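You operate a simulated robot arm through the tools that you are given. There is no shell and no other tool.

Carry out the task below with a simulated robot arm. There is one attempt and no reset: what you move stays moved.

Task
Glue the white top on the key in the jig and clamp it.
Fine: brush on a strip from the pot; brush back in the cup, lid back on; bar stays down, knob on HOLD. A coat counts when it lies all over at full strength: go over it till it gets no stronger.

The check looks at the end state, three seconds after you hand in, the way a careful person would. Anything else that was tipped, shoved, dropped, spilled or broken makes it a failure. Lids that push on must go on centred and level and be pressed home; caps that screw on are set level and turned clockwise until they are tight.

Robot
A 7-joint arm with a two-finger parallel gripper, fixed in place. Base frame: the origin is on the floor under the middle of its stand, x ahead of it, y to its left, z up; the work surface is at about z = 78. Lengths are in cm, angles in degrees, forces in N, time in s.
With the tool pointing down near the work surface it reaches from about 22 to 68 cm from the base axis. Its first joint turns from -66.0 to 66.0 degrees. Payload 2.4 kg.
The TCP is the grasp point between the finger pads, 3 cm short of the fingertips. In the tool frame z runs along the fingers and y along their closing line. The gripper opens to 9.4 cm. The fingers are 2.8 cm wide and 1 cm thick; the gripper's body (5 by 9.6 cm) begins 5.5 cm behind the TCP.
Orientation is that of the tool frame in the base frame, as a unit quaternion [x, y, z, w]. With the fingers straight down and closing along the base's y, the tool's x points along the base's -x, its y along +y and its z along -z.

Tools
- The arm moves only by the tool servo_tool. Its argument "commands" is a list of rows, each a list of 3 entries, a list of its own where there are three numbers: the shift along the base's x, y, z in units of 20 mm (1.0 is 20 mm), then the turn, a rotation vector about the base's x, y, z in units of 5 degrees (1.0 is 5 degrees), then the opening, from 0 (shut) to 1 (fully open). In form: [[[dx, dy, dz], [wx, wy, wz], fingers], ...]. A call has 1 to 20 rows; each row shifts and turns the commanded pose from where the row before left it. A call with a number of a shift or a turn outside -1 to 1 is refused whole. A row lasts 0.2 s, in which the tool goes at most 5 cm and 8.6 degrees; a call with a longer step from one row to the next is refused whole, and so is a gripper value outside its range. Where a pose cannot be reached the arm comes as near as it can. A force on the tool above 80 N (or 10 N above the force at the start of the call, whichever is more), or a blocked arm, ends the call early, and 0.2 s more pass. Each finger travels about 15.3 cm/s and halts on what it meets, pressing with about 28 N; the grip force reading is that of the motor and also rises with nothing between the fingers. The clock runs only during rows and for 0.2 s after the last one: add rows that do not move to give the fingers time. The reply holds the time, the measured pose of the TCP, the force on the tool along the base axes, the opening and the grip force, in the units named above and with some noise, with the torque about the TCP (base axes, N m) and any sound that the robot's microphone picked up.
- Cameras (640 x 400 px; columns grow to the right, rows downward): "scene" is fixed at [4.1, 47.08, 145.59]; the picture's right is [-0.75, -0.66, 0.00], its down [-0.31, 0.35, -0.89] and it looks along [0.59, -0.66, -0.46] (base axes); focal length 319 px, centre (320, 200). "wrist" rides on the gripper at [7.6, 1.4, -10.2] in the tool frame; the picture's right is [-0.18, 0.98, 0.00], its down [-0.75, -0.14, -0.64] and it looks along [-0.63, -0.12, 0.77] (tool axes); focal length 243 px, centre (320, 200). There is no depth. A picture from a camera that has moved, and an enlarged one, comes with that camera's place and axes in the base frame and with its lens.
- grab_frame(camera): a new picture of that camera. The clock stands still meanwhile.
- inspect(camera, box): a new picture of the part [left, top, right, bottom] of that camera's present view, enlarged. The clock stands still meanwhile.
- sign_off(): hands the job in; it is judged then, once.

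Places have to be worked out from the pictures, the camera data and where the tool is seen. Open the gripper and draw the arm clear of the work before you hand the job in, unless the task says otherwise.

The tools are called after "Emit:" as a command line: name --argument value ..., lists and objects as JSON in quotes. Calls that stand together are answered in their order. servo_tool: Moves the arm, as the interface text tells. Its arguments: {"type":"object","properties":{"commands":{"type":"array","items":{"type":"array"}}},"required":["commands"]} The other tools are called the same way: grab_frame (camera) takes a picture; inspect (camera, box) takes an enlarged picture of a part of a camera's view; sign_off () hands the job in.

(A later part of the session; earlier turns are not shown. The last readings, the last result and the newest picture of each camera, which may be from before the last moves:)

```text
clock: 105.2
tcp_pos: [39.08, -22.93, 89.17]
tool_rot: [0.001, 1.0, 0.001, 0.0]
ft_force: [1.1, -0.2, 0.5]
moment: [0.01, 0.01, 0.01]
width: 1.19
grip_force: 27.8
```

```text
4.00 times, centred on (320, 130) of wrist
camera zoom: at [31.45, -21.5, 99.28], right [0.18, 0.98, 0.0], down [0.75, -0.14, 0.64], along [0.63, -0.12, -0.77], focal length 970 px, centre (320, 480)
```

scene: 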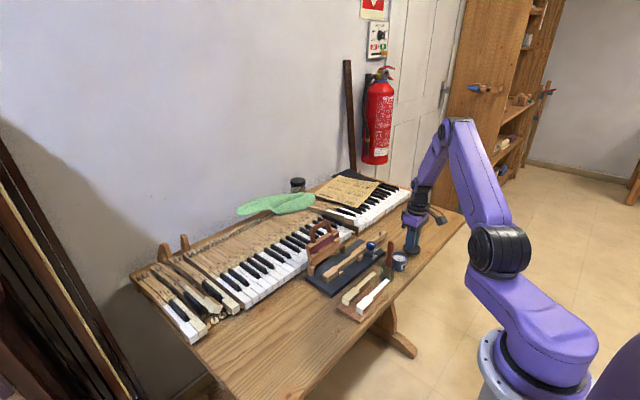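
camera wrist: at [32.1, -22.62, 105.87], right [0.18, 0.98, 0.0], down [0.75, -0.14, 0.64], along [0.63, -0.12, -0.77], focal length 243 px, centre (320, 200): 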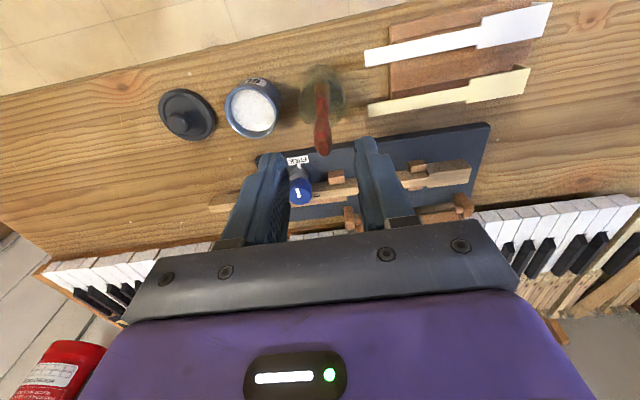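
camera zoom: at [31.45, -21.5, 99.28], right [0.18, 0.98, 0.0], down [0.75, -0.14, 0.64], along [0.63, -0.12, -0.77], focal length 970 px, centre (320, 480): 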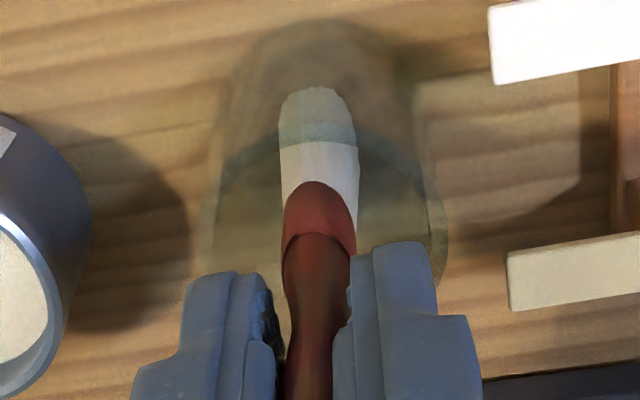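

Emit:
servo_tool --commands '[[[0.05, -0.15, 0], [0, 0, 0], 0], [[0.05, -0.15, 0], [0, 0, 0], 0], [[0, -0.15, 0], [0, 0, 0], 0], [[0, -0.15, 0], [0, 0, 0], 0], [[0, -0.1, 0], [0, 0, 0], 0], [[0, -0.1, 0], [0, 0, 0], 0], [[0, 0, 0], [0, 0, 0], 0]]'

Emit:
inspect --camera "wrist" --box '[260, 80, 380, 180]'

Emit:
inspect --camera "scene" --box '[375, 235, 415, 285]'

```text
clock: 106.8
tcp_pos: [39.1, -24.52, 89.1]
tool_rot: [0.0, 1.0, 0.0, 0.0]
ft_force: [0.7, 1.0, -0.5]
moment: [0.05, 0.0, -0.01]
width: 1.16
grip_force: 28.0
```

```text
4.00 times, centred on (320, 130) of wrist
camera zoom: at [31.64, -23.11, 99.25], right [0.18, 0.98, 0.0], down [0.75, -0.14, 0.64], along [0.63, -0.12, -0.77], focal length 970 px, centre (320, 480)
```

zoom: 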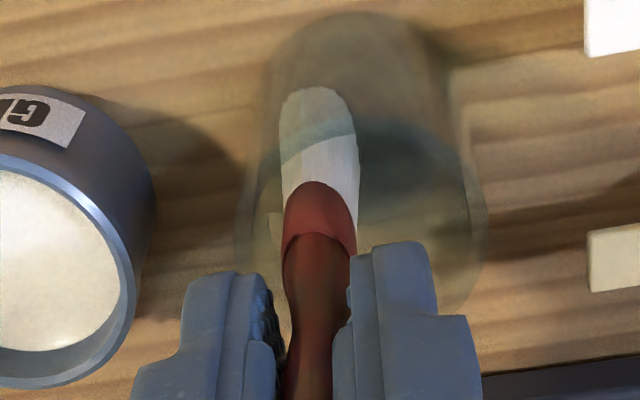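

```text
8.00 times, centred on (395, 260) of scene
camera zoom: at [4.1, 47.08, 145.59], right [-0.75, -0.66, 0.0], down [-0.31, 0.35, -0.89], along [0.59, -0.66, -0.46], focal length 2553 px, centre (-280, -280)
```

zoom: 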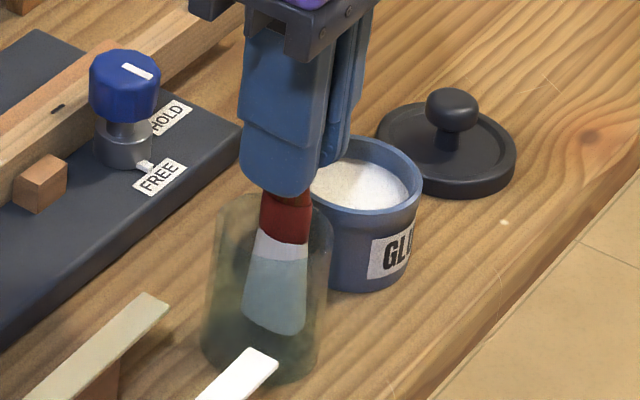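

The cup is back at y≈-23.8. Now I open only slightly to see how the brush behaves.

Emit:
servo_tool --commands '[[[0, 0, 0], [0, 0, 0], 0.14], [[0, 0, 0], [0, 0, 0], 0.18], [[0, 0, 0], [0, 0, 0], 0.2], [[0, 0, 0], [0, 0, 0], 0.2]]'

Emit:
inspect --camera "wrist" --box '[260, 80, 380, 180]'

Emit:
inspect --camera "wrist" --box '[270, 130, 370, 230]'

Emit:
inspect --camera "scene" --box '[375, 235, 415, 285]'

```text
clock: 107.8
tcp_pos: [39.25, -24.45, 89.06]
tool_rot: [0.0, 1.0, -0.001, -0.001]
ft_force: [0.3, 0.3, -0.3]
moment: [-0.02, 0.0, 0.02]
width: 1.88
grip_force: 0.0
```

```text
4.00 times, centred on (320, 130) of wrist
camera zoom: at [31.64, -23.1, 99.25], right [0.18, 0.98, 0.0], down [0.75, -0.14, 0.64], along [0.63, -0.12, -0.77], focal length 970 px, centre (320, 480)
```

zoom: 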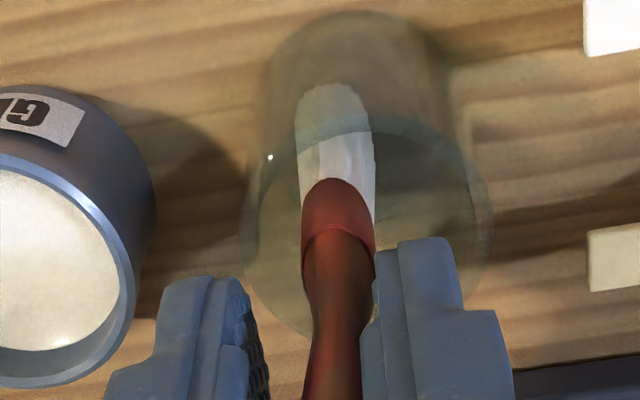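

```text
4.00 times, centred on (320, 180) of wrist
camera zoom: at [31.64, -23.1, 99.25], right [0.18, 0.98, 0.0], down [0.75, -0.14, 0.64], along [0.63, -0.12, -0.77], focal length 970 px, centre (320, 280)
```

zoom: 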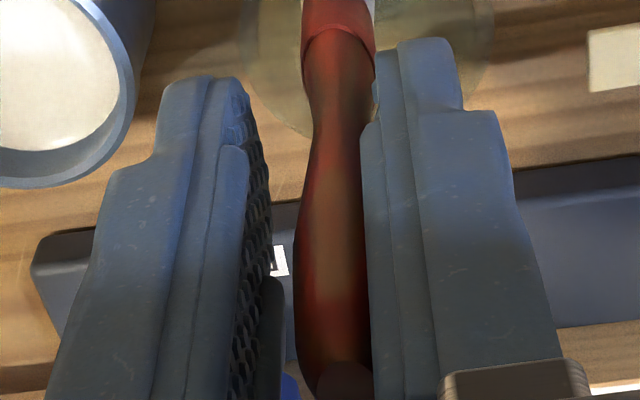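

```text
8.00 times, centred on (395, 260) of scene
camera zoom: at [4.1, 47.08, 145.59], right [-0.75, -0.66, 0.0], down [-0.31, 0.35, -0.89], along [0.59, -0.66, -0.46], focal length 2553 px, centre (-280, -280)
```

zoom: 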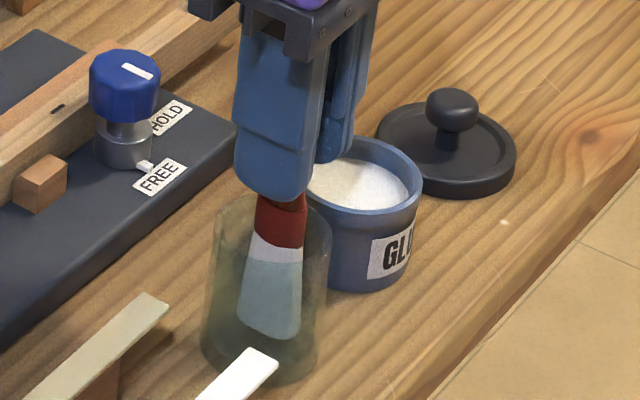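

It clings to the +y finger. I try breaking it loose by shear: pressing the brush against the cup floor with the fingers open.

Emit:
servo_tool --commands '[[[0, 0, -0.1], [0, 0, 0], 0.2], [[0, 0, -0.1], [0, 0, 0], 0.2], [[0, 0, -0.1], [0, 0, 0], 0.2], [[0, 0, 0], [0, 0, 0], 0.2]]'

Emit:
inspect --camera "wrist" --box '[260, 80, 380, 180]'

Emit:
inspect --camera "wrist" --box '[270, 130, 370, 230]'

```text
clock: 108.8
tcp_pos: [39.19, -24.6, 88.56]
tool_rot: [0.0, 1.0, 0.0, 0.001]
ft_force: [-2.6, 0.5, 37.7]
moment: [0.21, 0.12, 0.01]
width: 1.9
grip_force: 1.0
```

```text
4.00 times, centred on (320, 130) of wrist
camera zoom: at [31.68, -23.09, 98.76], right [0.18, 0.98, 0.0], down [0.75, -0.14, 0.65], along [0.63, -0.12, -0.76], focal length 970 px, centre (320, 480)
```

zoom: 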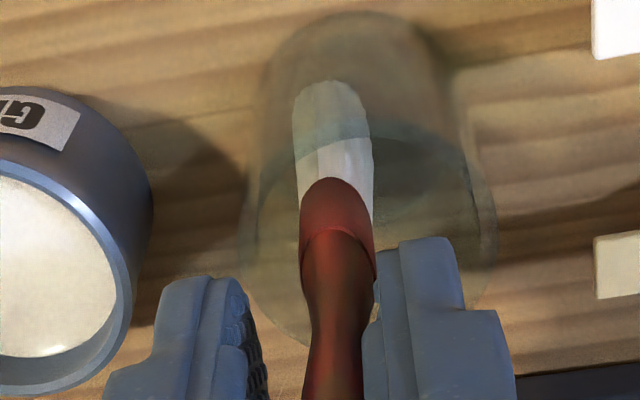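

```text
4.00 times, centred on (320, 180) of wrist
camera zoom: at [31.68, -23.09, 98.76], right [0.18, 0.98, 0.0], down [0.75, -0.14, 0.65], along [0.63, -0.12, -0.76], focal length 970 px, centre (320, 280)
```

zoom: 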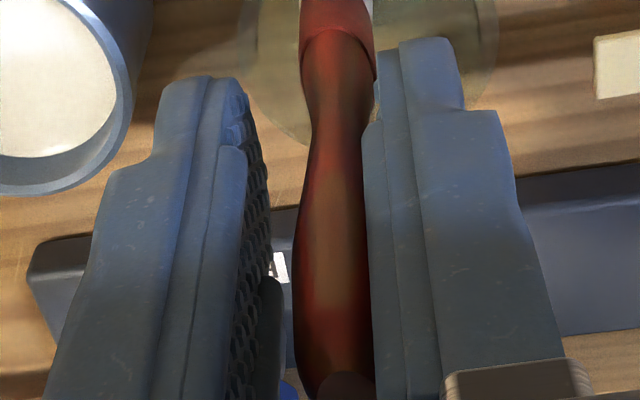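

Strong hold even in shear (38 N). I relieve the pressure and open fully while shifting the hand so the clinging finger stays put.

Emit:
servo_tool --commands '[[[0, 0, 0.17], [0, 0, 0], 0.2], [[0, -0.2, 0], [0, 0, 0], 0.285], [[0, -0.3, 0], [0, 0, 0], 0.413], [[0, -0.3, 0], [0, 0, 0], 0.54], [[0, -0.3, 0], [0, 0, 0], 0.668], [[0, -0.3, 0], [0, 0, 0], 0.796], [[0, -0.3, 0], [0, 0, 0], 0.923], [[0, -0.18, 0], [0, 0, 0], 1.0], [[0, 0, 0], [0, 0, 0], 1.0]]'

Emit:
grab_frame --camera "wrist"

Emit:
inspect --camera "scene" --box '[375, 215, 425, 285]'

```text
clock: 110.8
tcp_pos: [39.27, -28.32, 88.81]
tool_rot: [0.0, 1.0, 0.001, 0.0]
ft_force: [-0.5, 0.1, -0.5]
moment: [0.02, -0.03, 0.0]
width: 9.38
grip_force: 0.0
```

```text
taken
camera wrist: at [31.67, -26.85, 98.98], right [0.18, 0.98, 0.0], down [0.75, -0.14, 0.64], along [0.63, -0.12, -0.77], focal length 243 px, centre (320, 200)
```

wrist: 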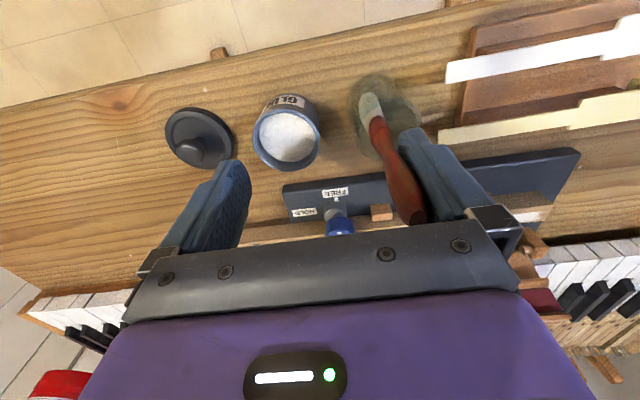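

```text
5.71 times, centred on (400, 250) of scene
camera zoom: at [4.1, 47.08, 145.59], right [-0.75, -0.66, 0.0], down [-0.31, 0.35, -0.89], along [0.59, -0.66, -0.46], focal length 1824 px, centre (-137, -86)
```

zoom: 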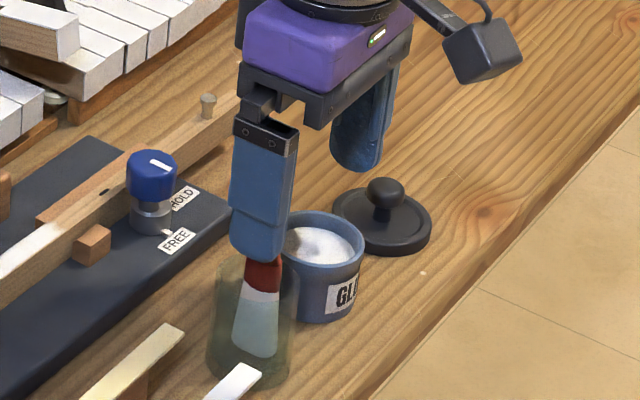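

Emit:
inspect --camera "wrist" --box '[340, 80, 460, 230]'

Emit:
servo_tool --commands '[[[0, 0, 0.15], [0, 0, 0], 1], [[0, 0, 0.15], [0, 0, 0], 1], [[0, 0, 0], [0, 0, 0], 1]]'

Emit:
inspect --camera "wrist" --box '[340, 80, 460, 230]'

Emit:
inspect --camera "scene" --box '[375, 235, 415, 285]'

```text
2.67 times, centred on (400, 155) of wrist
camera zoom: at [31.67, -26.85, 98.98], right [0.18, 0.98, 0.0], down [0.75, -0.14, 0.64], along [0.63, -0.12, -0.77], focal length 647 px, centre (107, 320)
```

zoom: 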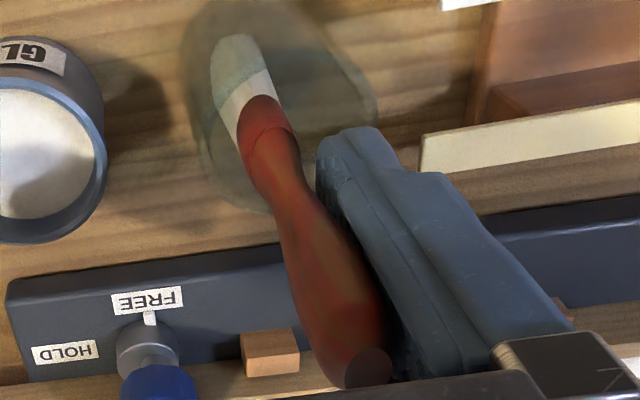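

```text
clock: 111.6
tcp_pos: [39.18, -28.29, 89.36]
tool_rot: [0.0, 1.0, -0.001, 0.0]
ft_force: [-0.3, 0.1, 0.5]
moment: [0.0, 0.0, 0.01]
width: 9.39
grip_force: 0.1
```

```text
2.67 times, centred on (400, 155) of wrist
camera zoom: at [31.7, -26.85, 99.59], right [0.18, 0.98, 0.0], down [0.75, -0.14, 0.64], along [0.63, -0.12, -0.77], focal length 647 px, centre (107, 320)
```

zoom: 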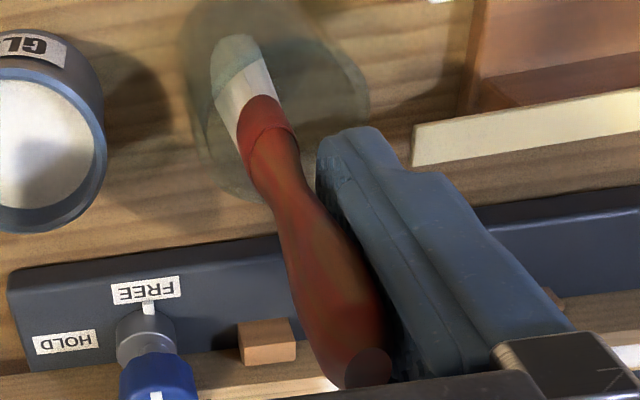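

```text
8.00 times, centred on (395, 260) of scene
camera zoom: at [4.1, 47.08, 145.59], right [-0.75, -0.66, 0.0], down [-0.31, 0.35, -0.89], along [0.59, -0.66, -0.46], focal length 2553 px, centre (-280, -280)
```

zoom: 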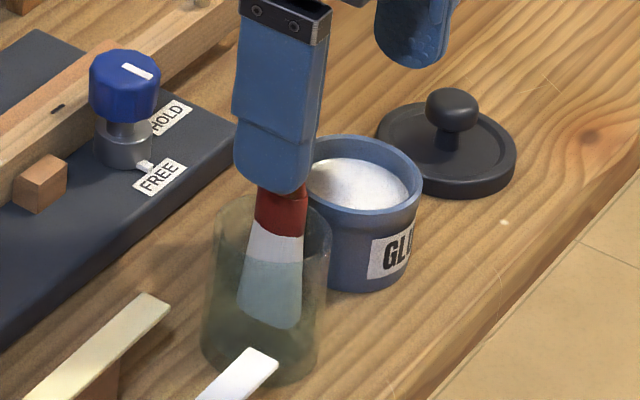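

Still clinging. I re-close around it (keeping it in place), then will press it firmly on the cup floor while releasing — as happened with the lid, which released fine.

Emit:
servo_tool --commands '[[[0, 0.18, 0], [0, 0, 0], 0.923], [[0, 0.3, 0], [0, 0, 0], 0.796], [[0, 0.3, 0], [0, 0, 0], 0.668], [[0, 0.3, 0], [0, 0, 0], 0.54], [[0, 0.3, 0], [0, 0, 0], 0.413], [[0, 0.3, 0], [0, 0, 0], 0.285], [[0, 0.2, 0], [0, 0, 0], 0.2], [[0, 0.17, 0], [0, 0, 0], 0.12], [[0, 0, 0], [0, 0, 0], 0.0], [[0, 0, -0.2], [0, 0, 0], 0], [[0, 0, -0.1], [0, 0, 0], 0], [[0, 0, -0.08], [0, 0, 0], 0], [[0, 0, 0], [0, 0, 0], 0]]'

Emit:
inspect --camera "wrist" --box '[260, 80, 380, 180]'

```text
clock: 114.4
tcp_pos: [39.24, -24.19, 88.63]
tool_rot: [0.0, 1.0, 0.0, 0.0]
ft_force: [-0.5, 0.1, -0.7]
moment: [-0.02, 0.04, 0.01]
width: 1.2
grip_force: 28.6
```

```text
4.00 times, centred on (320, 130) of wrist
camera zoom: at [31.7, -22.7, 98.83], right [0.18, 0.98, 0.0], down [0.75, -0.14, 0.64], along [0.63, -0.12, -0.77], focal length 970 px, centre (320, 480)
```

zoom: 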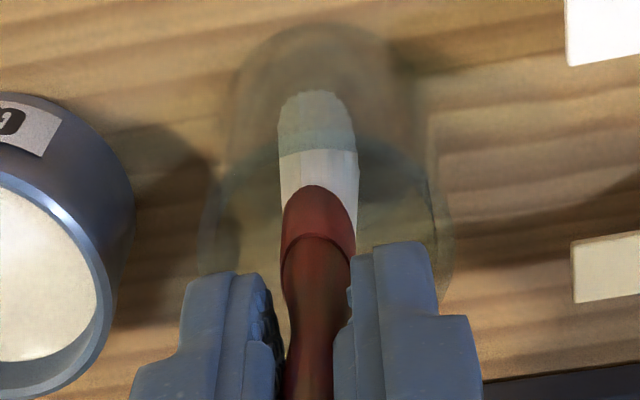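

Emit:
servo_tool --commands '[[[0, 0, -0.05], [0, 0, 0], 0], [[0, 0, -0.05], [0, 0, 0], 0], [[0, 0, 0], [0, 0, 0], 0]]'

```text
clock: 115.2
tcp_pos: [39.31, -24.15, 88.46]
tool_rot: [0.0, 1.0, 0.0, 0.001]
ft_force: [-4.6, 4.6, 43.0]
moment: [0.48, 0.52, 0.01]
width: 1.19
grip_force: 28.0
```

Emit:
servo_tool --commands '[[[0, 0, 0.03], [0, 0, 0], 0], [[0, 0, 0], [0, 0, 0], 0.11], [[0, 0, 0], [0, 0, 0], 0.13], [[0, 0, 0], [0, 0, 0], 0.15], [[0, 0, 0], [0, 0, 0], 0.2], [[0, 0, 0], [0, 0, 0], 0.25], [[0, 0, 0], [0, 0, 0], 0.25]]'

Emit:
inspect --camera "wrist" --box '[260, 80, 380, 180]'

Emit:
inspect --camera "wrist" --box '[270, 130, 370, 230]'

```text
clock: 116.8
tcp_pos: [39.33, -24.21, 88.54]
tool_rot: [0.0, 1.0, 0.0, 0.002]
ft_force: [1.2, -7.5, 23.3]
moment: [-0.68, -0.03, 0.0]
width: 1.9
grip_force: 0.0
```

```text
4.00 times, centred on (320, 130) of wrist
camera zoom: at [31.73, -22.73, 98.7], right [0.18, 0.98, 0.0], down [0.75, -0.14, 0.64], along [0.63, -0.12, -0.77], focal length 970 px, centre (320, 480)
```

zoom: 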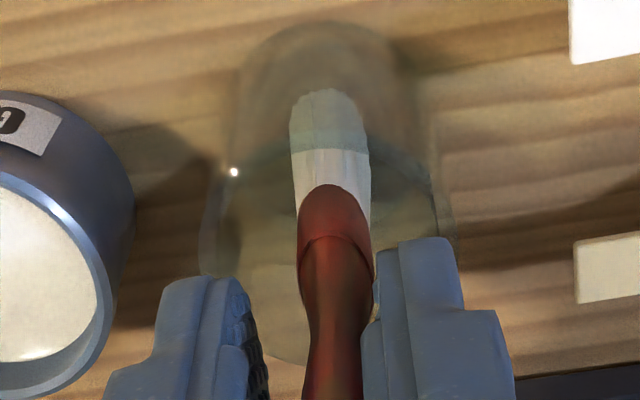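

```text
4.00 times, centred on (320, 180) of wrist
camera zoom: at [31.73, -22.73, 98.7], right [0.18, 0.98, 0.0], down [0.75, -0.14, 0.64], along [0.63, -0.12, -0.77], focal length 970 px, centre (320, 280)
```

zoom: 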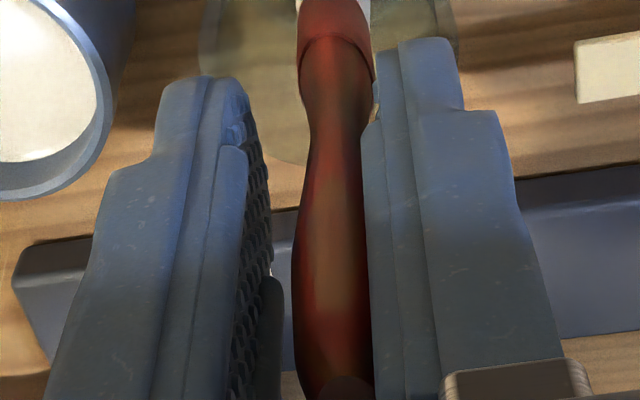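

The finger is being held back (7.5 N side force) by the brush foot on the floor, so levering can peel it. I press down more and open wider.

Emit:
servo_tool --commands '[[[0, 0, -0.05], [0, 0, 0], 0.25], [[0, 0, 0], [0, 0, 0], 0.5], [[0, 0, 0], [0, 0, 0], 0.5], [[0, 0, 0], [0, 0, 0], 0.5]]'

Emit:
inspect --camera "wrist" --box '[240, 80, 400, 230]'

Emit:
inspect --camera "scene" --box '[375, 235, 415, 285]'

```text
clock: 117.8
tcp_pos: [39.33, -24.19, 88.41]
tool_rot: [0.0, 1.0, 0.0, 0.0]
ft_force: [-0.2, -6.1, 26.4]
moment: [0.12, 0.0, -0.01]
width: 4.36
grip_force: 0.1
```

```text
2.67 times, centred on (320, 155) of wrist
camera zoom: at [31.71, -22.69, 98.64], right [0.18, 0.98, 0.0], down [0.75, -0.14, 0.64], along [0.63, -0.12, -0.77], focal length 647 px, centre (320, 320)
```

zoom: 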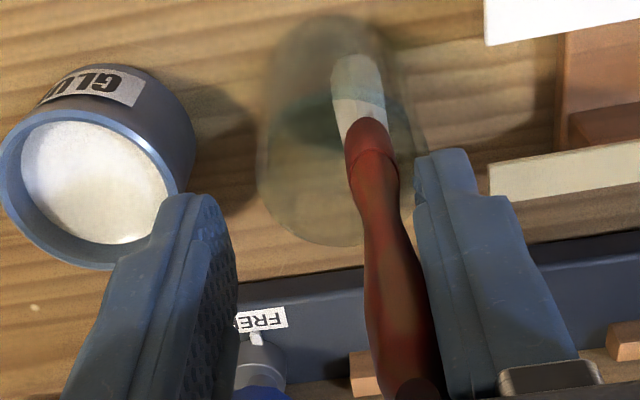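

```text
8.00 times, centred on (395, 260) of scene
camera zoom: at [4.07, 47.08, 145.59], right [-0.75, -0.66, 0.0], down [-0.31, 0.35, -0.89], along [0.59, -0.66, -0.46], focal length 2553 px, centre (-280, -280)
```

zoom: 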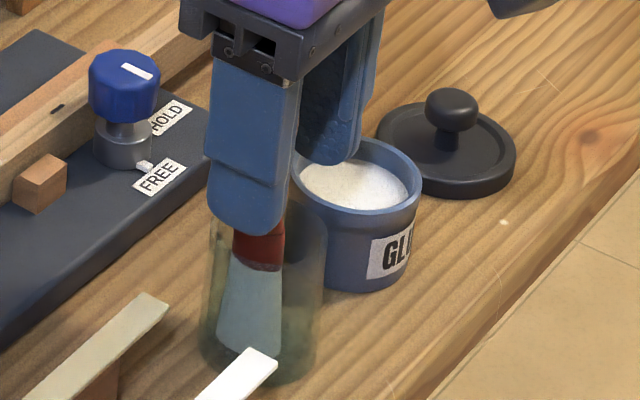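

The brush now tilts slightly relative to the finger. I raise a little to see whether it stays behind.

Emit:
servo_tool --commands '[[[0, 0, 0.1], [0, 0, 0], 0.5], [[0, 0, 0.2], [0, 0, 0], 0.5], [[0, 0, 0.2], [0, 0, 0], 0.5], [[0, 0, 0], [0, 0, 0], 0.5]]'

Emit:
inspect --camera "wrist" --box '[240, 80, 400, 230]'

Emit:
inspect --camera "scene" --box '[375, 235, 415, 285]'

```text
clock: 118.8
tcp_pos: [39.35, -24.13, 89.35]
tool_rot: [0.0, 1.0, -0.001, -0.002]
ft_force: [0.2, -0.1, -0.5]
moment: [-0.02, 0.01, 0.02]
width: 4.68
grip_force: 0.0
```

```text
2.67 times, centred on (320, 155) of wrist
camera zoom: at [31.67, -22.68, 99.55], right [0.18, 0.98, 0.0], down [0.75, -0.14, 0.64], along [0.63, -0.12, -0.77], focal length 647 px, centre (320, 320)
```

zoom: 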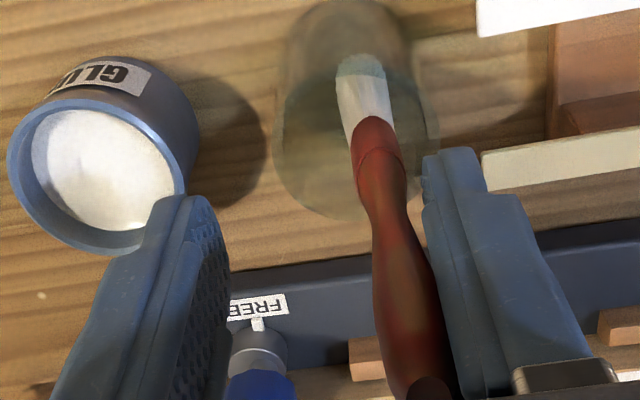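

```text
8.00 times, centred on (395, 260) of scene
camera zoom: at [4.1, 47.08, 145.59], right [-0.75, -0.66, 0.0], down [-0.31, 0.35, -0.89], along [0.59, -0.66, -0.46], focal length 2553 px, centre (-280, -280)
```

zoom: 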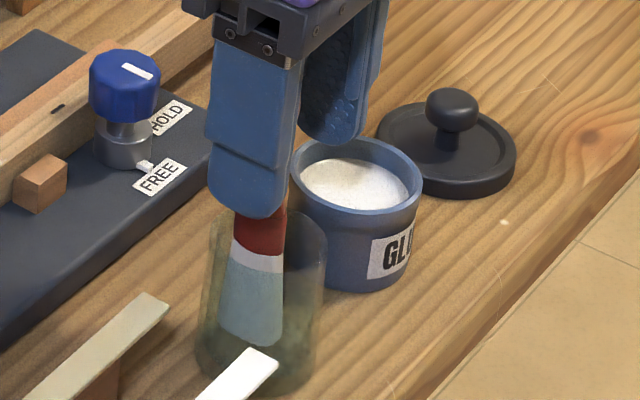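

Emit:
inspect --camera "wrist" --box '[320, 120, 400, 235]'

Emit:
inspect --camera "scene" --box '[395, 232, 425, 262]'

```text
3.48 times, centred on (360, 178) of wrist
camera zoom: at [31.67, -22.68, 99.55], right [0.18, 0.98, 0.0], down [0.75, -0.14, 0.64], along [0.63, -0.12, -0.77], focal length 844 px, centre (181, 278)
```

zoom: 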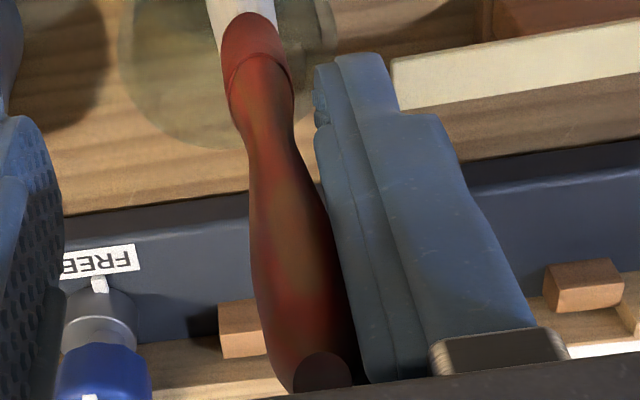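

```text
13.33 times, centred on (410, 247) of scene
camera zoom: at [4.1, 47.08, 145.59], right [-0.75, -0.66, 0.0], down [-0.31, 0.35, -0.89], along [0.59, -0.66, -0.46], focal length 4255 px, centre (-880, -427)
```

zoom: 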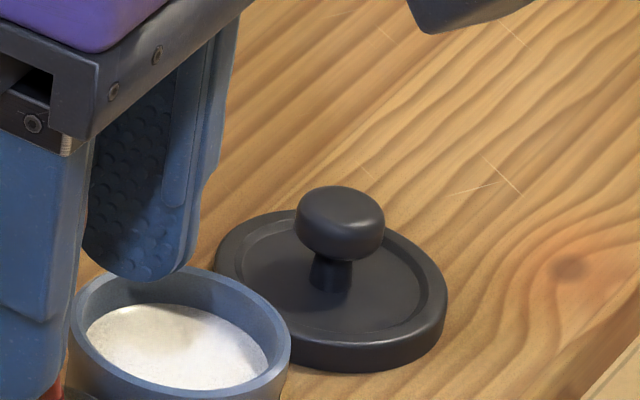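

The brush still clings to the finger at its belly. I set it on the cup floor lightly and wait a few seconds to see if the cling fades.

Emit:
servo_tool --commands '[[[0, 0, -0.2], [0, 0, 0], 0.5], [[0, 0, -0.2], [0, 0, 0], 0.5], [[0, 0, -0.05], [0, 0, 0], 0.5], [[0, 0, 0], [0, 0, 0], 0.5], [[0, 0, 0], [0, 0, 0], 0.5], [[0, 0, 0], [0, 0, 0], 0.5], [[0, 0, 0], [0, 0, 0], 0.5], [[0, 0, 0], [0, 0, 0], 0.5], [[0, 0, 0], [0, 0, 0], 0.5], [[0, 0, 0], [0, 0, 0], 0.5], [[0, 0, 0], [0, 0, 0], 0.5], [[0, 0, 0], [0, 0, 0], 0.5], [[0, 0, 0], [0, 0, 0], 0.5]]'

Emit:
inspect --camera "wrist" --box '[240, 80, 400, 230]'

```text
clock: 121.6
tcp_pos: [39.28, -24.07, 88.39]
tool_rot: [0.0, 1.0, 0.0, 0.0]
ft_force: [0.5, 0.0, 5.3]
moment: [0.07, -0.03, -0.02]
width: 4.72
grip_force: 0.1
```

```text
2.67 times, centred on (320, 155) of wrist
camera zoom: at [31.65, -22.68, 98.65], right [0.18, 0.98, 0.0], down [0.75, -0.14, 0.64], along [0.63, -0.12, -0.77], focal length 647 px, centre (320, 320)
```

zoom: 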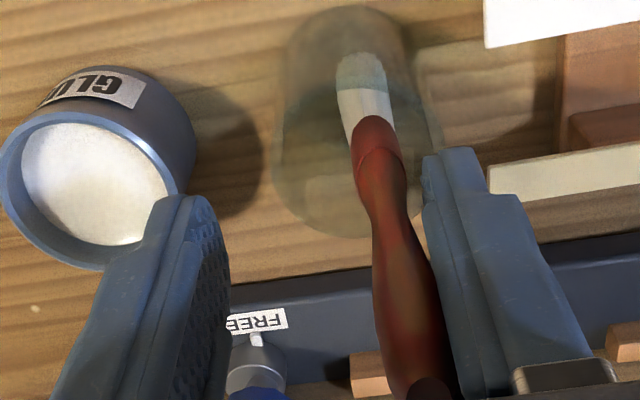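

Emit:
servo_tool --commands '[[[0, 0, 0.2], [0, 0, 0], 0.5], [[0, 0, 0.3], [0, 0, 0], 0.5], [[0, 0, 0], [0, 0, 0], 0.5]]'

Emit:
inspect --camera "wrist" --box '[240, 80, 400, 230]'

```text
clock: 122.4
tcp_pos: [39.08, -24.08, 89.45]
tool_rot: [-0.001, 1.0, 0.001, 0.0]
ft_force: [-0.4, 0.1, -0.5]
moment: [0.04, 0.02, 0.02]
width: 4.72
grip_force: 0.0
```

```text
2.67 times, centred on (320, 155) of wrist
camera zoom: at [31.57, -22.69, 99.72], right [0.18, 0.98, 0.0], down [0.75, -0.14, 0.64], along [0.63, -0.12, -0.77], focal length 647 px, centre (320, 320)
```

zoom: 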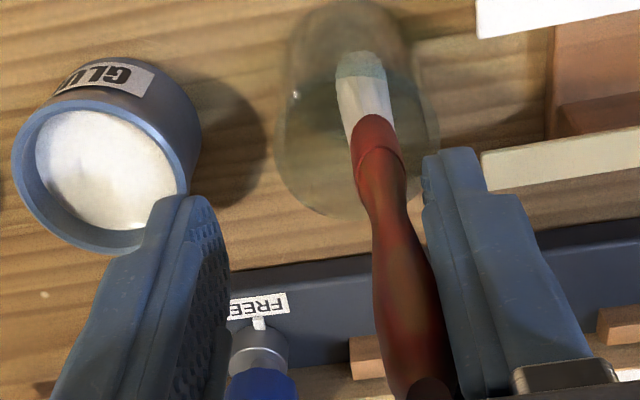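

Waiting doesn't help; the cling is mechanical and strong. My plan: re-centre, then push the hand down so the palm comes onto the brush's end and pins it against the cup floor, and only then open the finger away. First re-close.

Emit:
servo_tool --commands '[[[0, 0, 0], [0, 0, 0], 0.35], [[0, 0, 0], [0, 0, 0], 0.2], [[0, 0, 0], [0, 0, 0], 0.0], [[0, 0, 0], [0, 0, 0], 0.0]]'

Emit:
inspect --camera "wrist" --box '[240, 80, 400, 230]'

Emit:
inspect --camera "scene" --box '[375, 235, 415, 285]'

```text
clock: 123.4
tcp_pos: [39.08, -24.15, 89.47]
tool_rot: [0.0, 1.0, -0.001, 0.001]
ft_force: [0.1, -0.4, 0.7]
moment: [0.01, 0.0, -0.01]
width: 1.29
grip_force: 28.3
```

```text
2.67 times, centred on (320, 155) of wrist
camera zoom: at [31.58, -22.7, 99.71], right [0.18, 0.98, 0.0], down [0.75, -0.14, 0.64], along [0.63, -0.12, -0.77], focal length 647 px, centre (320, 320)
```

zoom: 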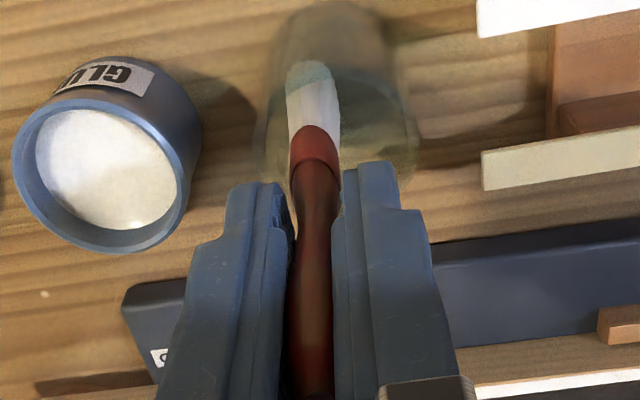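

```text
8.00 times, centred on (395, 260) of scene
camera zoom: at [4.1, 47.08, 145.59], right [-0.75, -0.66, 0.0], down [-0.31, 0.35, -0.89], along [0.59, -0.66, -0.46], focal length 2553 px, centre (-280, -280)
```

zoom: 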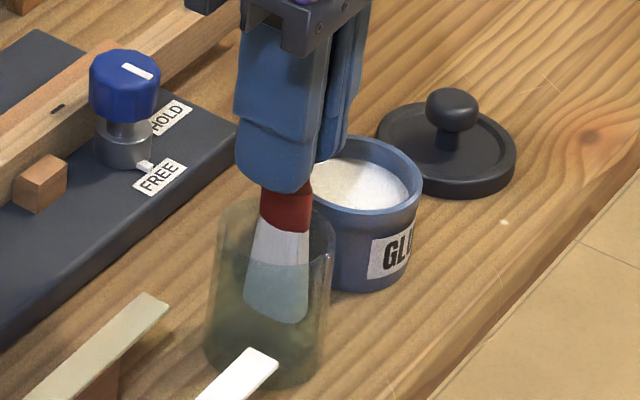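

The cup is back at its original y≈-23.8. I'll press harder in the closed grip, then open while keeping downward load so friction on the cup floor can peel the handle off.

Emit:
servo_tool --commands '[[[0, 0, -0.4], [0, 0, 0], 0], [[0, 0, -0.1], [0, 0, 0], 0], [[0, 0, -0.08], [0, 0, 0], 0], [[0, 0, -0.07], [0, 0, 0], 0], [[0, 0, -0.05], [0, 0, 0], 0]]'

```text
clock: 124.6
tcp_pos: [39.22, -24.21, 88.31]
tool_rot: [-0.001, 1.0, -0.001, 0.002]
ft_force: [-7.6, 3.8, 60.5]
moment: [0.47, 0.66, 0.03]
width: 1.21
grip_force: 27.6
```

Emit:
servo_tool --commands '[[[0, 0, 0], [0, 0, 0], 0.2], [[0, 0, -0.02], [0, 0, 0], 0.26], [[0, 0, -0.02], [0, 0, 0], 0.32], [[0, 0, 0], [0, 0, 0], 0.36]]'

Emit:
inspect --camera "wrist" --box '[240, 80, 400, 230]'

```text
clock: 125.6
tcp_pos: [39.19, -24.21, 87.97]
tool_rot: [0.0, 1.0, 0.0, -0.001]
ft_force: [0.1, -6.2, 21.9]
moment: [-0.27, -0.05, 0.02]
width: 3.03
grip_force: 0.1
```

```text
2.67 times, centred on (320, 155) of wrist
camera zoom: at [31.64, -22.72, 98.18], right [0.18, 0.98, 0.0], down [0.75, -0.14, 0.64], along [0.63, -0.12, -0.77], focal length 647 px, centre (320, 320)
```

zoom: 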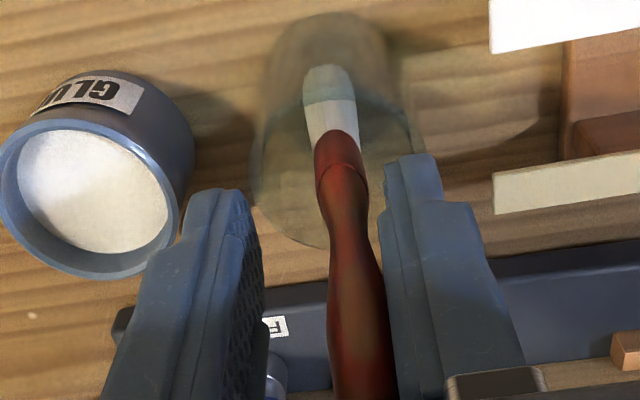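

Emit:
servo_tool --commands '[[[0, 0, -0.12], [0, 0, 0], 0.36], [[0, 0.1, -0.03], [0, 0, 0], 0.42], [[0, 0.1, -0.03], [0, 0, 0], 0.48]]'

Emit:
inspect --camera "wrist" --box '[240, 80, 400, 230]'

```text
clock: 126.4
tcp_pos: [39.15, -23.7, 87.55]
tool_rot: [0.0, 1.0, 0.001, 0.0]
ft_force: [0.2, -4.1, 17.4]
moment: [-0.02, -0.02, -0.03]
width: 4.3
grip_force: 0.0
```

```text
2.67 times, centred on (320, 155) of wrist
camera zoom: at [31.62, -22.21, 97.78], right [0.18, 0.98, 0.0], down [0.76, -0.14, 0.64], along [0.63, -0.12, -0.77], focal length 647 px, centre (320, 320)
```

zoom: 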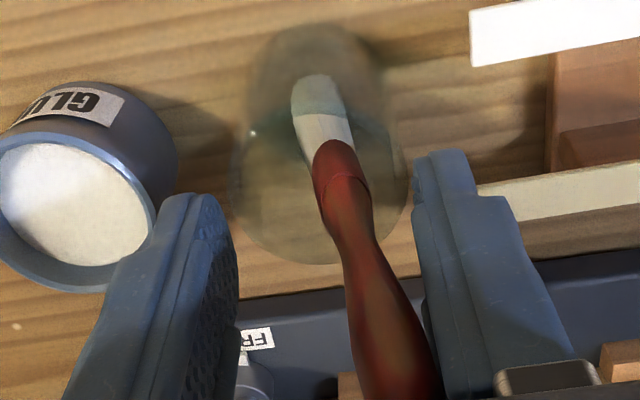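

The brush is now tilting clearly away from the finger — it is peeling. I continue opening.

Emit:
servo_tool --commands '[[[0, 0.1, -0.05], [0, 0, 0], 0.56], [[0, 0.1, -0.05], [0, 0, 0], 0.64], [[0, 0.1, -0.03], [0, 0, 0], 0.72]]'

Emit:
inspect --camera "wrist" --box '[240, 80, 440, 240]'

Emit:
inspect --camera "scene" --box '[375, 225, 425, 285]'

```text
clock: 127.2
tcp_pos: [39.18, -22.97, 87.39]
tool_rot: [0.0, 1.0, 0.001, -0.001]
ft_force: [-0.6, -0.4, 0.6]
moment: [-0.01, 0.0, 0.01]
width: 6.77
grip_force: 0.1
```

```text
2.50 times, centred on (340, 160) of wrist
camera zoom: at [31.63, -21.58, 97.62], right [0.18, 0.98, 0.0], down [0.75, -0.14, 0.64], along [0.63, -0.12, -0.77], focal length 606 px, centre (270, 300)
```

zoom: 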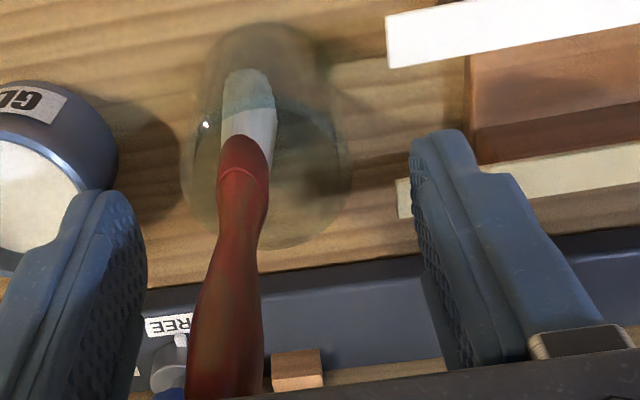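

```text
6.67 times, centred on (400, 255) of scene
camera zoom: at [4.1, 47.08, 145.59], right [-0.75, -0.66, 0.0], down [-0.31, 0.35, -0.89], along [0.59, -0.66, -0.46], focal length 2127 px, centre (-213, -167)
```

zoom: 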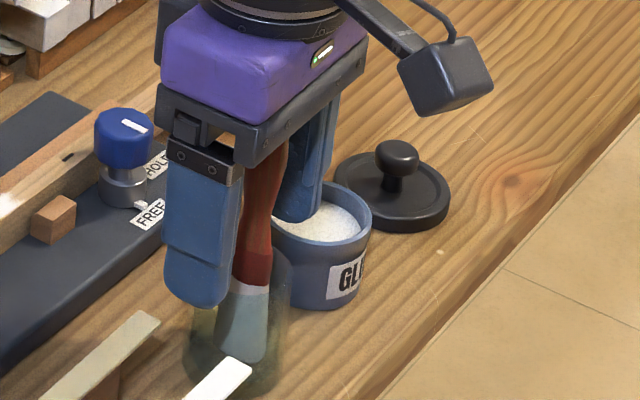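

Detached — the brush now stands free in the cup. I open fully and lift straight up without touching it.

Emit:
servo_tool --commands '[[[0, -0.2, 0], [0, 0, 0], 0.85], [[0, -0.1, 0], [0, 0, 0], 1], [[0, 0, 0.3], [0, 0, 0], 1], [[0, 0, 0.6], [0, 0, 0], 1], [[0, 0, 0.9], [0, 0, 0], 1], [[0, 0, 0.9], [0, 0, 0], 1], [[0, 0, 0.9], [0, 0, 0], 1], [[0, 0, 0.9], [0, 0, 0], 1], [[0, 0, 0.5], [0, 0, 0], 1], [[0, 0, 0], [0, 0, 0], 1]]'

Emit:
grab_frame --camera "wrist"

Emit:
inspect --camera "wrist" --box '[240, 60, 400, 180]'

Emit:
inspect --camera "scene" --box '[375, 225, 425, 285]'

```text
clock: 129.4
tcp_pos: [39.33, -23.73, 97.38]
tool_rot: [0.0, 1.0, 0.0, 0.0]
ft_force: [-0.3, -0.5, -0.4]
moment: [-0.02, -0.02, 0.0]
width: 9.4
grip_force: 0.1
```

```text
taken
camera wrist: at [31.71, -22.28, 107.61], right [0.18, 0.98, 0.0], down [0.75, -0.14, 0.64], along [0.63, -0.12, -0.77], focal length 243 px, centre (320, 200)
```

wrist: 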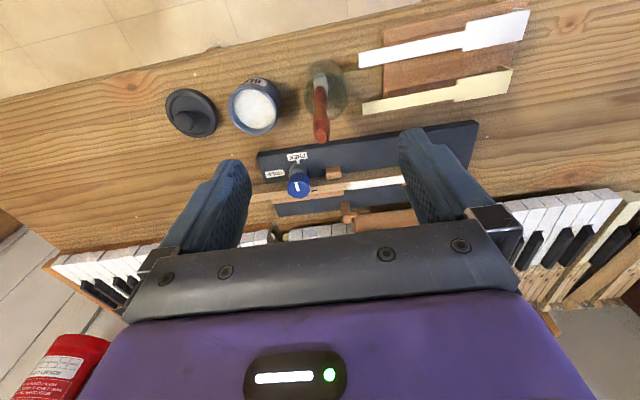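

```text
3.33 times, centred on (320, 120) of wrist
camera zoom: at [31.71, -22.28, 107.61], right [0.18, 0.98, 0.0], down [0.75, -0.14, 0.64], along [0.63, -0.12, -0.77], focal length 809 px, centre (320, 467)
```

zoom: 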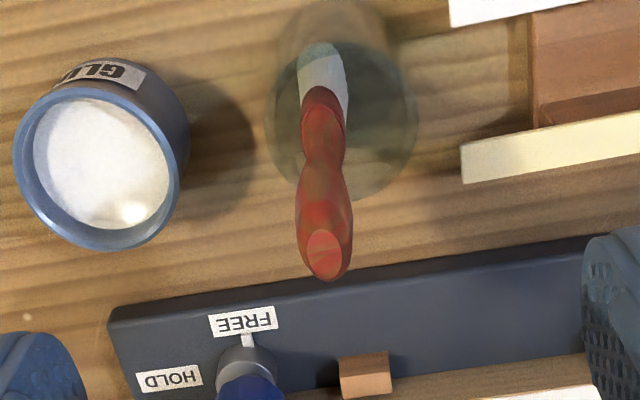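

```text
6.67 times, centred on (400, 255) of scene
camera zoom: at [4.1, 47.08, 145.59], right [-0.75, -0.66, 0.0], down [-0.31, 0.35, -0.89], along [0.59, -0.66, -0.46], focal length 2127 px, centre (-213, -167)
```

zoom: 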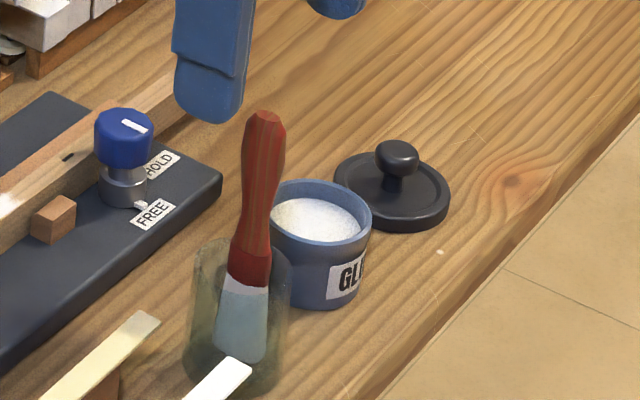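

Brush is standing in the cup. I check how far the cup has shifted from its original spot.

Emit:
inspect --camera "wrist" --box '[290, 50, 370, 125]'

Emit:
inspect --camera "scene" --box '[375, 240, 405, 290]'

```text
5.33 times, centred on (330, 88) of wrist
camera zoom: at [31.71, -22.28, 107.61], right [0.18, 0.98, 0.0], down [0.75, -0.14, 0.64], along [0.63, -0.12, -0.77], focal length 1294 px, centre (267, 800)
```

zoom: 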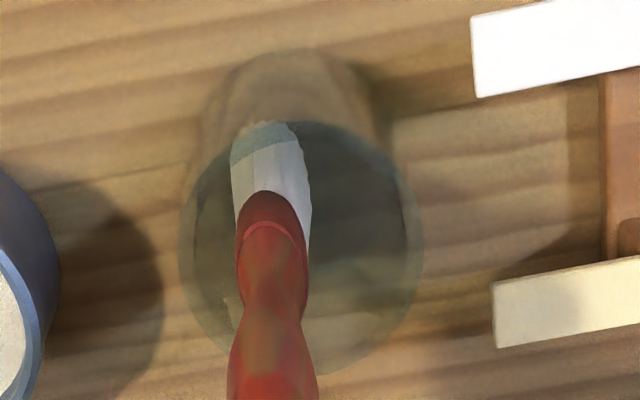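

```text
8.00 times, centred on (390, 265) of scene
camera zoom: at [4.1, 47.08, 145.59], right [-0.75, -0.66, 0.0], down [-0.31, 0.35, -0.89], along [0.59, -0.66, -0.46], focal length 2553 px, centre (-240, -320)
```

zoom: 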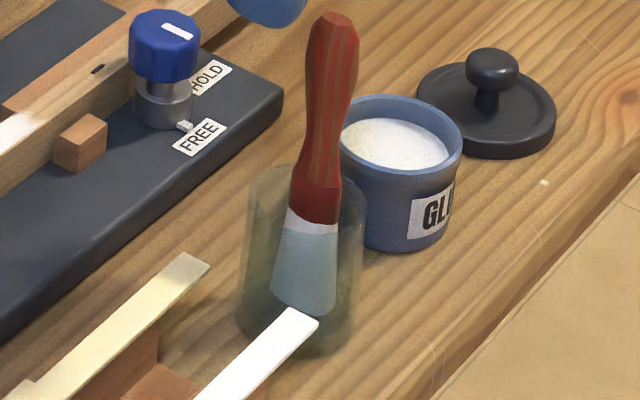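

The cup is about 8–9 mm off its original place; I'll correct that later once there's room. Glue is wet, so first the white top: I move above it for a close look.

Emit:
servo_tool --commands '[[[0, 0.9, 0], [0, 0, 0], 1], [[0, 0.9, 0], [0, 0, 0], 1], [[0, 0.9, 0], [0, 0, 0], 1], [[0, 0.9, 0], [0, 0, 0], 1], [[0, 0.9, 0], [0, 0, 0], 1], [[0, 0.9, 0], [0, 0, 0], 1], [[0, 0.8, 0], [0, 0, 0], 1], [[0, 0, 0], [0, 0, 0], 1]]'

Emit:
grab_frame --camera "wrist"

Emit:
inspect --camera "wrist" --box '[220, 30, 420, 150]'

Emit:
inspect --camera "scene" --box '[335, 275, 395, 322]'

```text
clock: 131.2
tcp_pos: [39.33, -11.37, 97.31]
tool_rot: [0.0, 1.0, 0.0, 0.0]
ft_force: [0.7, -0.7, 0.2]
moment: [-0.02, -0.01, -0.01]
width: 9.39
grip_force: 0.1
```

```text
taken
camera wrist: at [31.68, -9.86, 107.48], right [0.18, 0.98, 0.0], down [0.75, -0.14, 0.64], along [0.63, -0.12, -0.77], focal length 243 px, centre (320, 200)
```

wrist: 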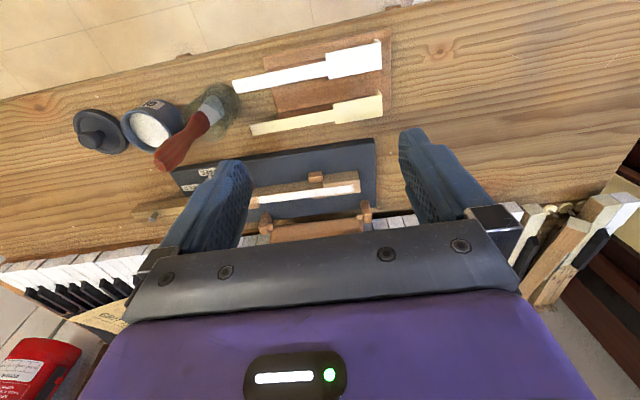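

```text
3.20 times, centred on (320, 90) of wrist
camera zoom: at [31.68, -9.86, 107.48], right [0.18, 0.98, 0.0], down [0.75, -0.14, 0.64], along [0.63, -0.12, -0.77], focal length 776 px, centre (320, 552)
```

zoom: 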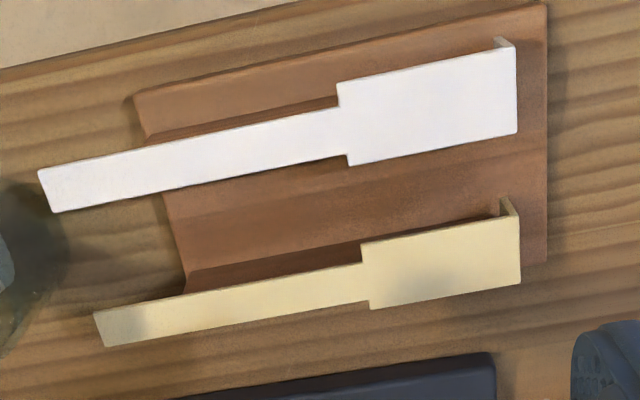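

```text
8.51 times, centred on (365, 298) of scene
camera zoom: at [4.1, 47.08, 145.59], right [-0.75, -0.66, 0.0], down [-0.31, 0.35, -0.89], along [0.59, -0.66, -0.46], focal length 2716 px, centre (-63, -638)
```

zoom: 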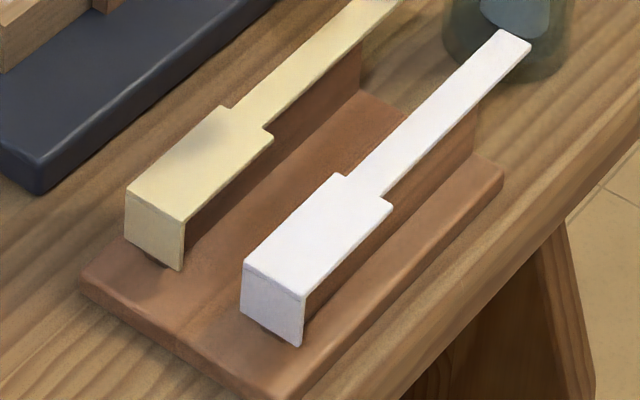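

The white top lies at x≈35.6–37.9, y≈-5.2 to -19.8, aligned with y, hanging on a narrow rail. I'll turn the hand +90° (closing along x) and go above its head.

Emit:
servo_tool --commands '[[[-0.067, 0.09, -0.1], [0, 0, 1], 0.385], [[-0.067, 0.09, -0.1], [0, 0, 1], 0.385], [[-0.067, 0.09, -0.1], [0, 0, 1], 0.385], [[-0.067, 0.09, -0.1], [0, 0, 1], 0.385], [[-0.067, 0.09, -0.1], [0, 0, 1], 0.385], [[-0.067, 0.09, -0.1], [0, 0, 1], 0.385], [[-0.067, 0.09, -0.1], [0, 0, 1], 0.385], [[-0.067, 0.09, -0.1], [0, 0, 1], 0.385], [[-0.067, 0.09, -0.1], [0, 0, 1], 0.385], [[-0.067, 0.09, -0.1], [0, 0, 1], 0.385], [[-0.067, 0.09, -0.1], [0, 0, 1], 0.385], [[-0.067, 0.09, -0.1], [0, 0, 1], 0.385], [[-0.067, 0.09, -0.1], [0, 0, 1], 0.385], [[-0.067, 0.09, -0.1], [0, 0, 1], 0.385], [[-0.067, 0.09, -0.1], [0, 0, 1], 0.385], [[-0.067, 0.09, -0.1], [0, 0, 1], 0.385], [[-0.067, 0.09, -0.1], [0, 0, 1], 0.385], [[-0.061, 0.085, -0.1], [0, 0, 1], 0.385], [[0, 0, 0], [0, 0, 0], 0.385]]'

Emit:
grab_frame --camera "wrist"

Emit:
inspect --camera "wrist" --box '[240, 60, 400, 180]'

Emit:
grab_frame --camera "scene"

```text
clock: 135.2
tcp_pos: [36.94, -8.22, 93.71]
tool_rot: [0.707, -0.707, 0.0, 0.0]
ft_force: [0.0, -0.4, 0.4]
moment: [0.0, 0.02, -0.03]
width: 3.59
grip_force: 0.1
```

```text
taken
camera wrist: at [35.53, -15.76, 103.99], right [-0.98, 0.18, 0.0], down [0.14, 0.75, 0.64], along [0.12, 0.63, -0.77], focal length 243 px, centre (320, 200)
```

wrist: 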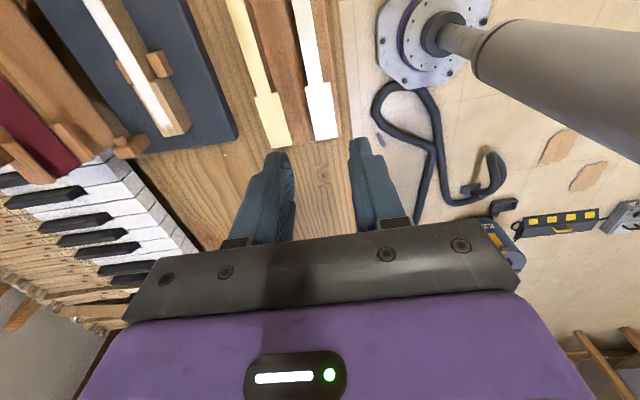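

```text
3.33 times, centred on (320, 120) of wrist
camera zoom: at [35.53, -15.76, 103.99], right [-0.98, 0.18, 0.0], down [0.14, 0.75, 0.64], along [0.12, 0.63, -0.77], focal length 809 px, centre (320, 467)
```

zoom: 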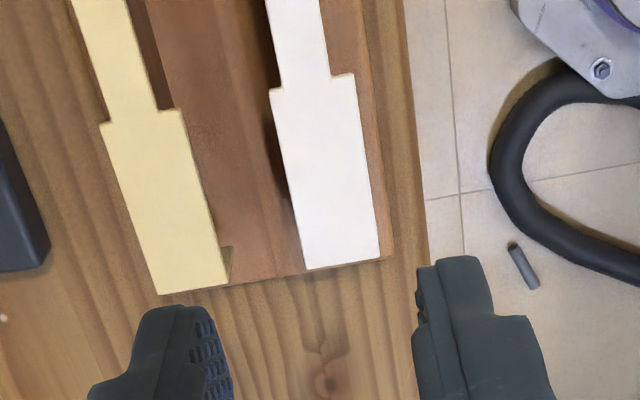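

```text
taken
```

scene: 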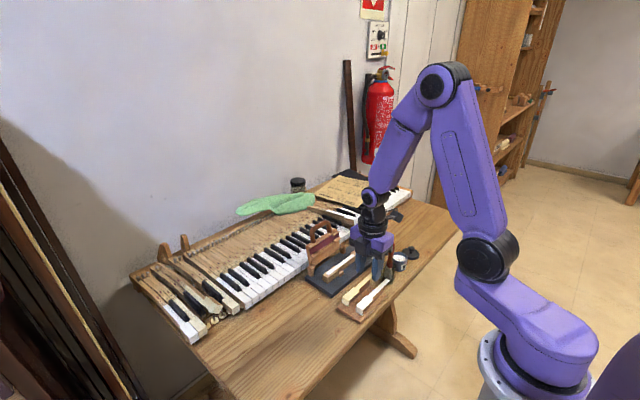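

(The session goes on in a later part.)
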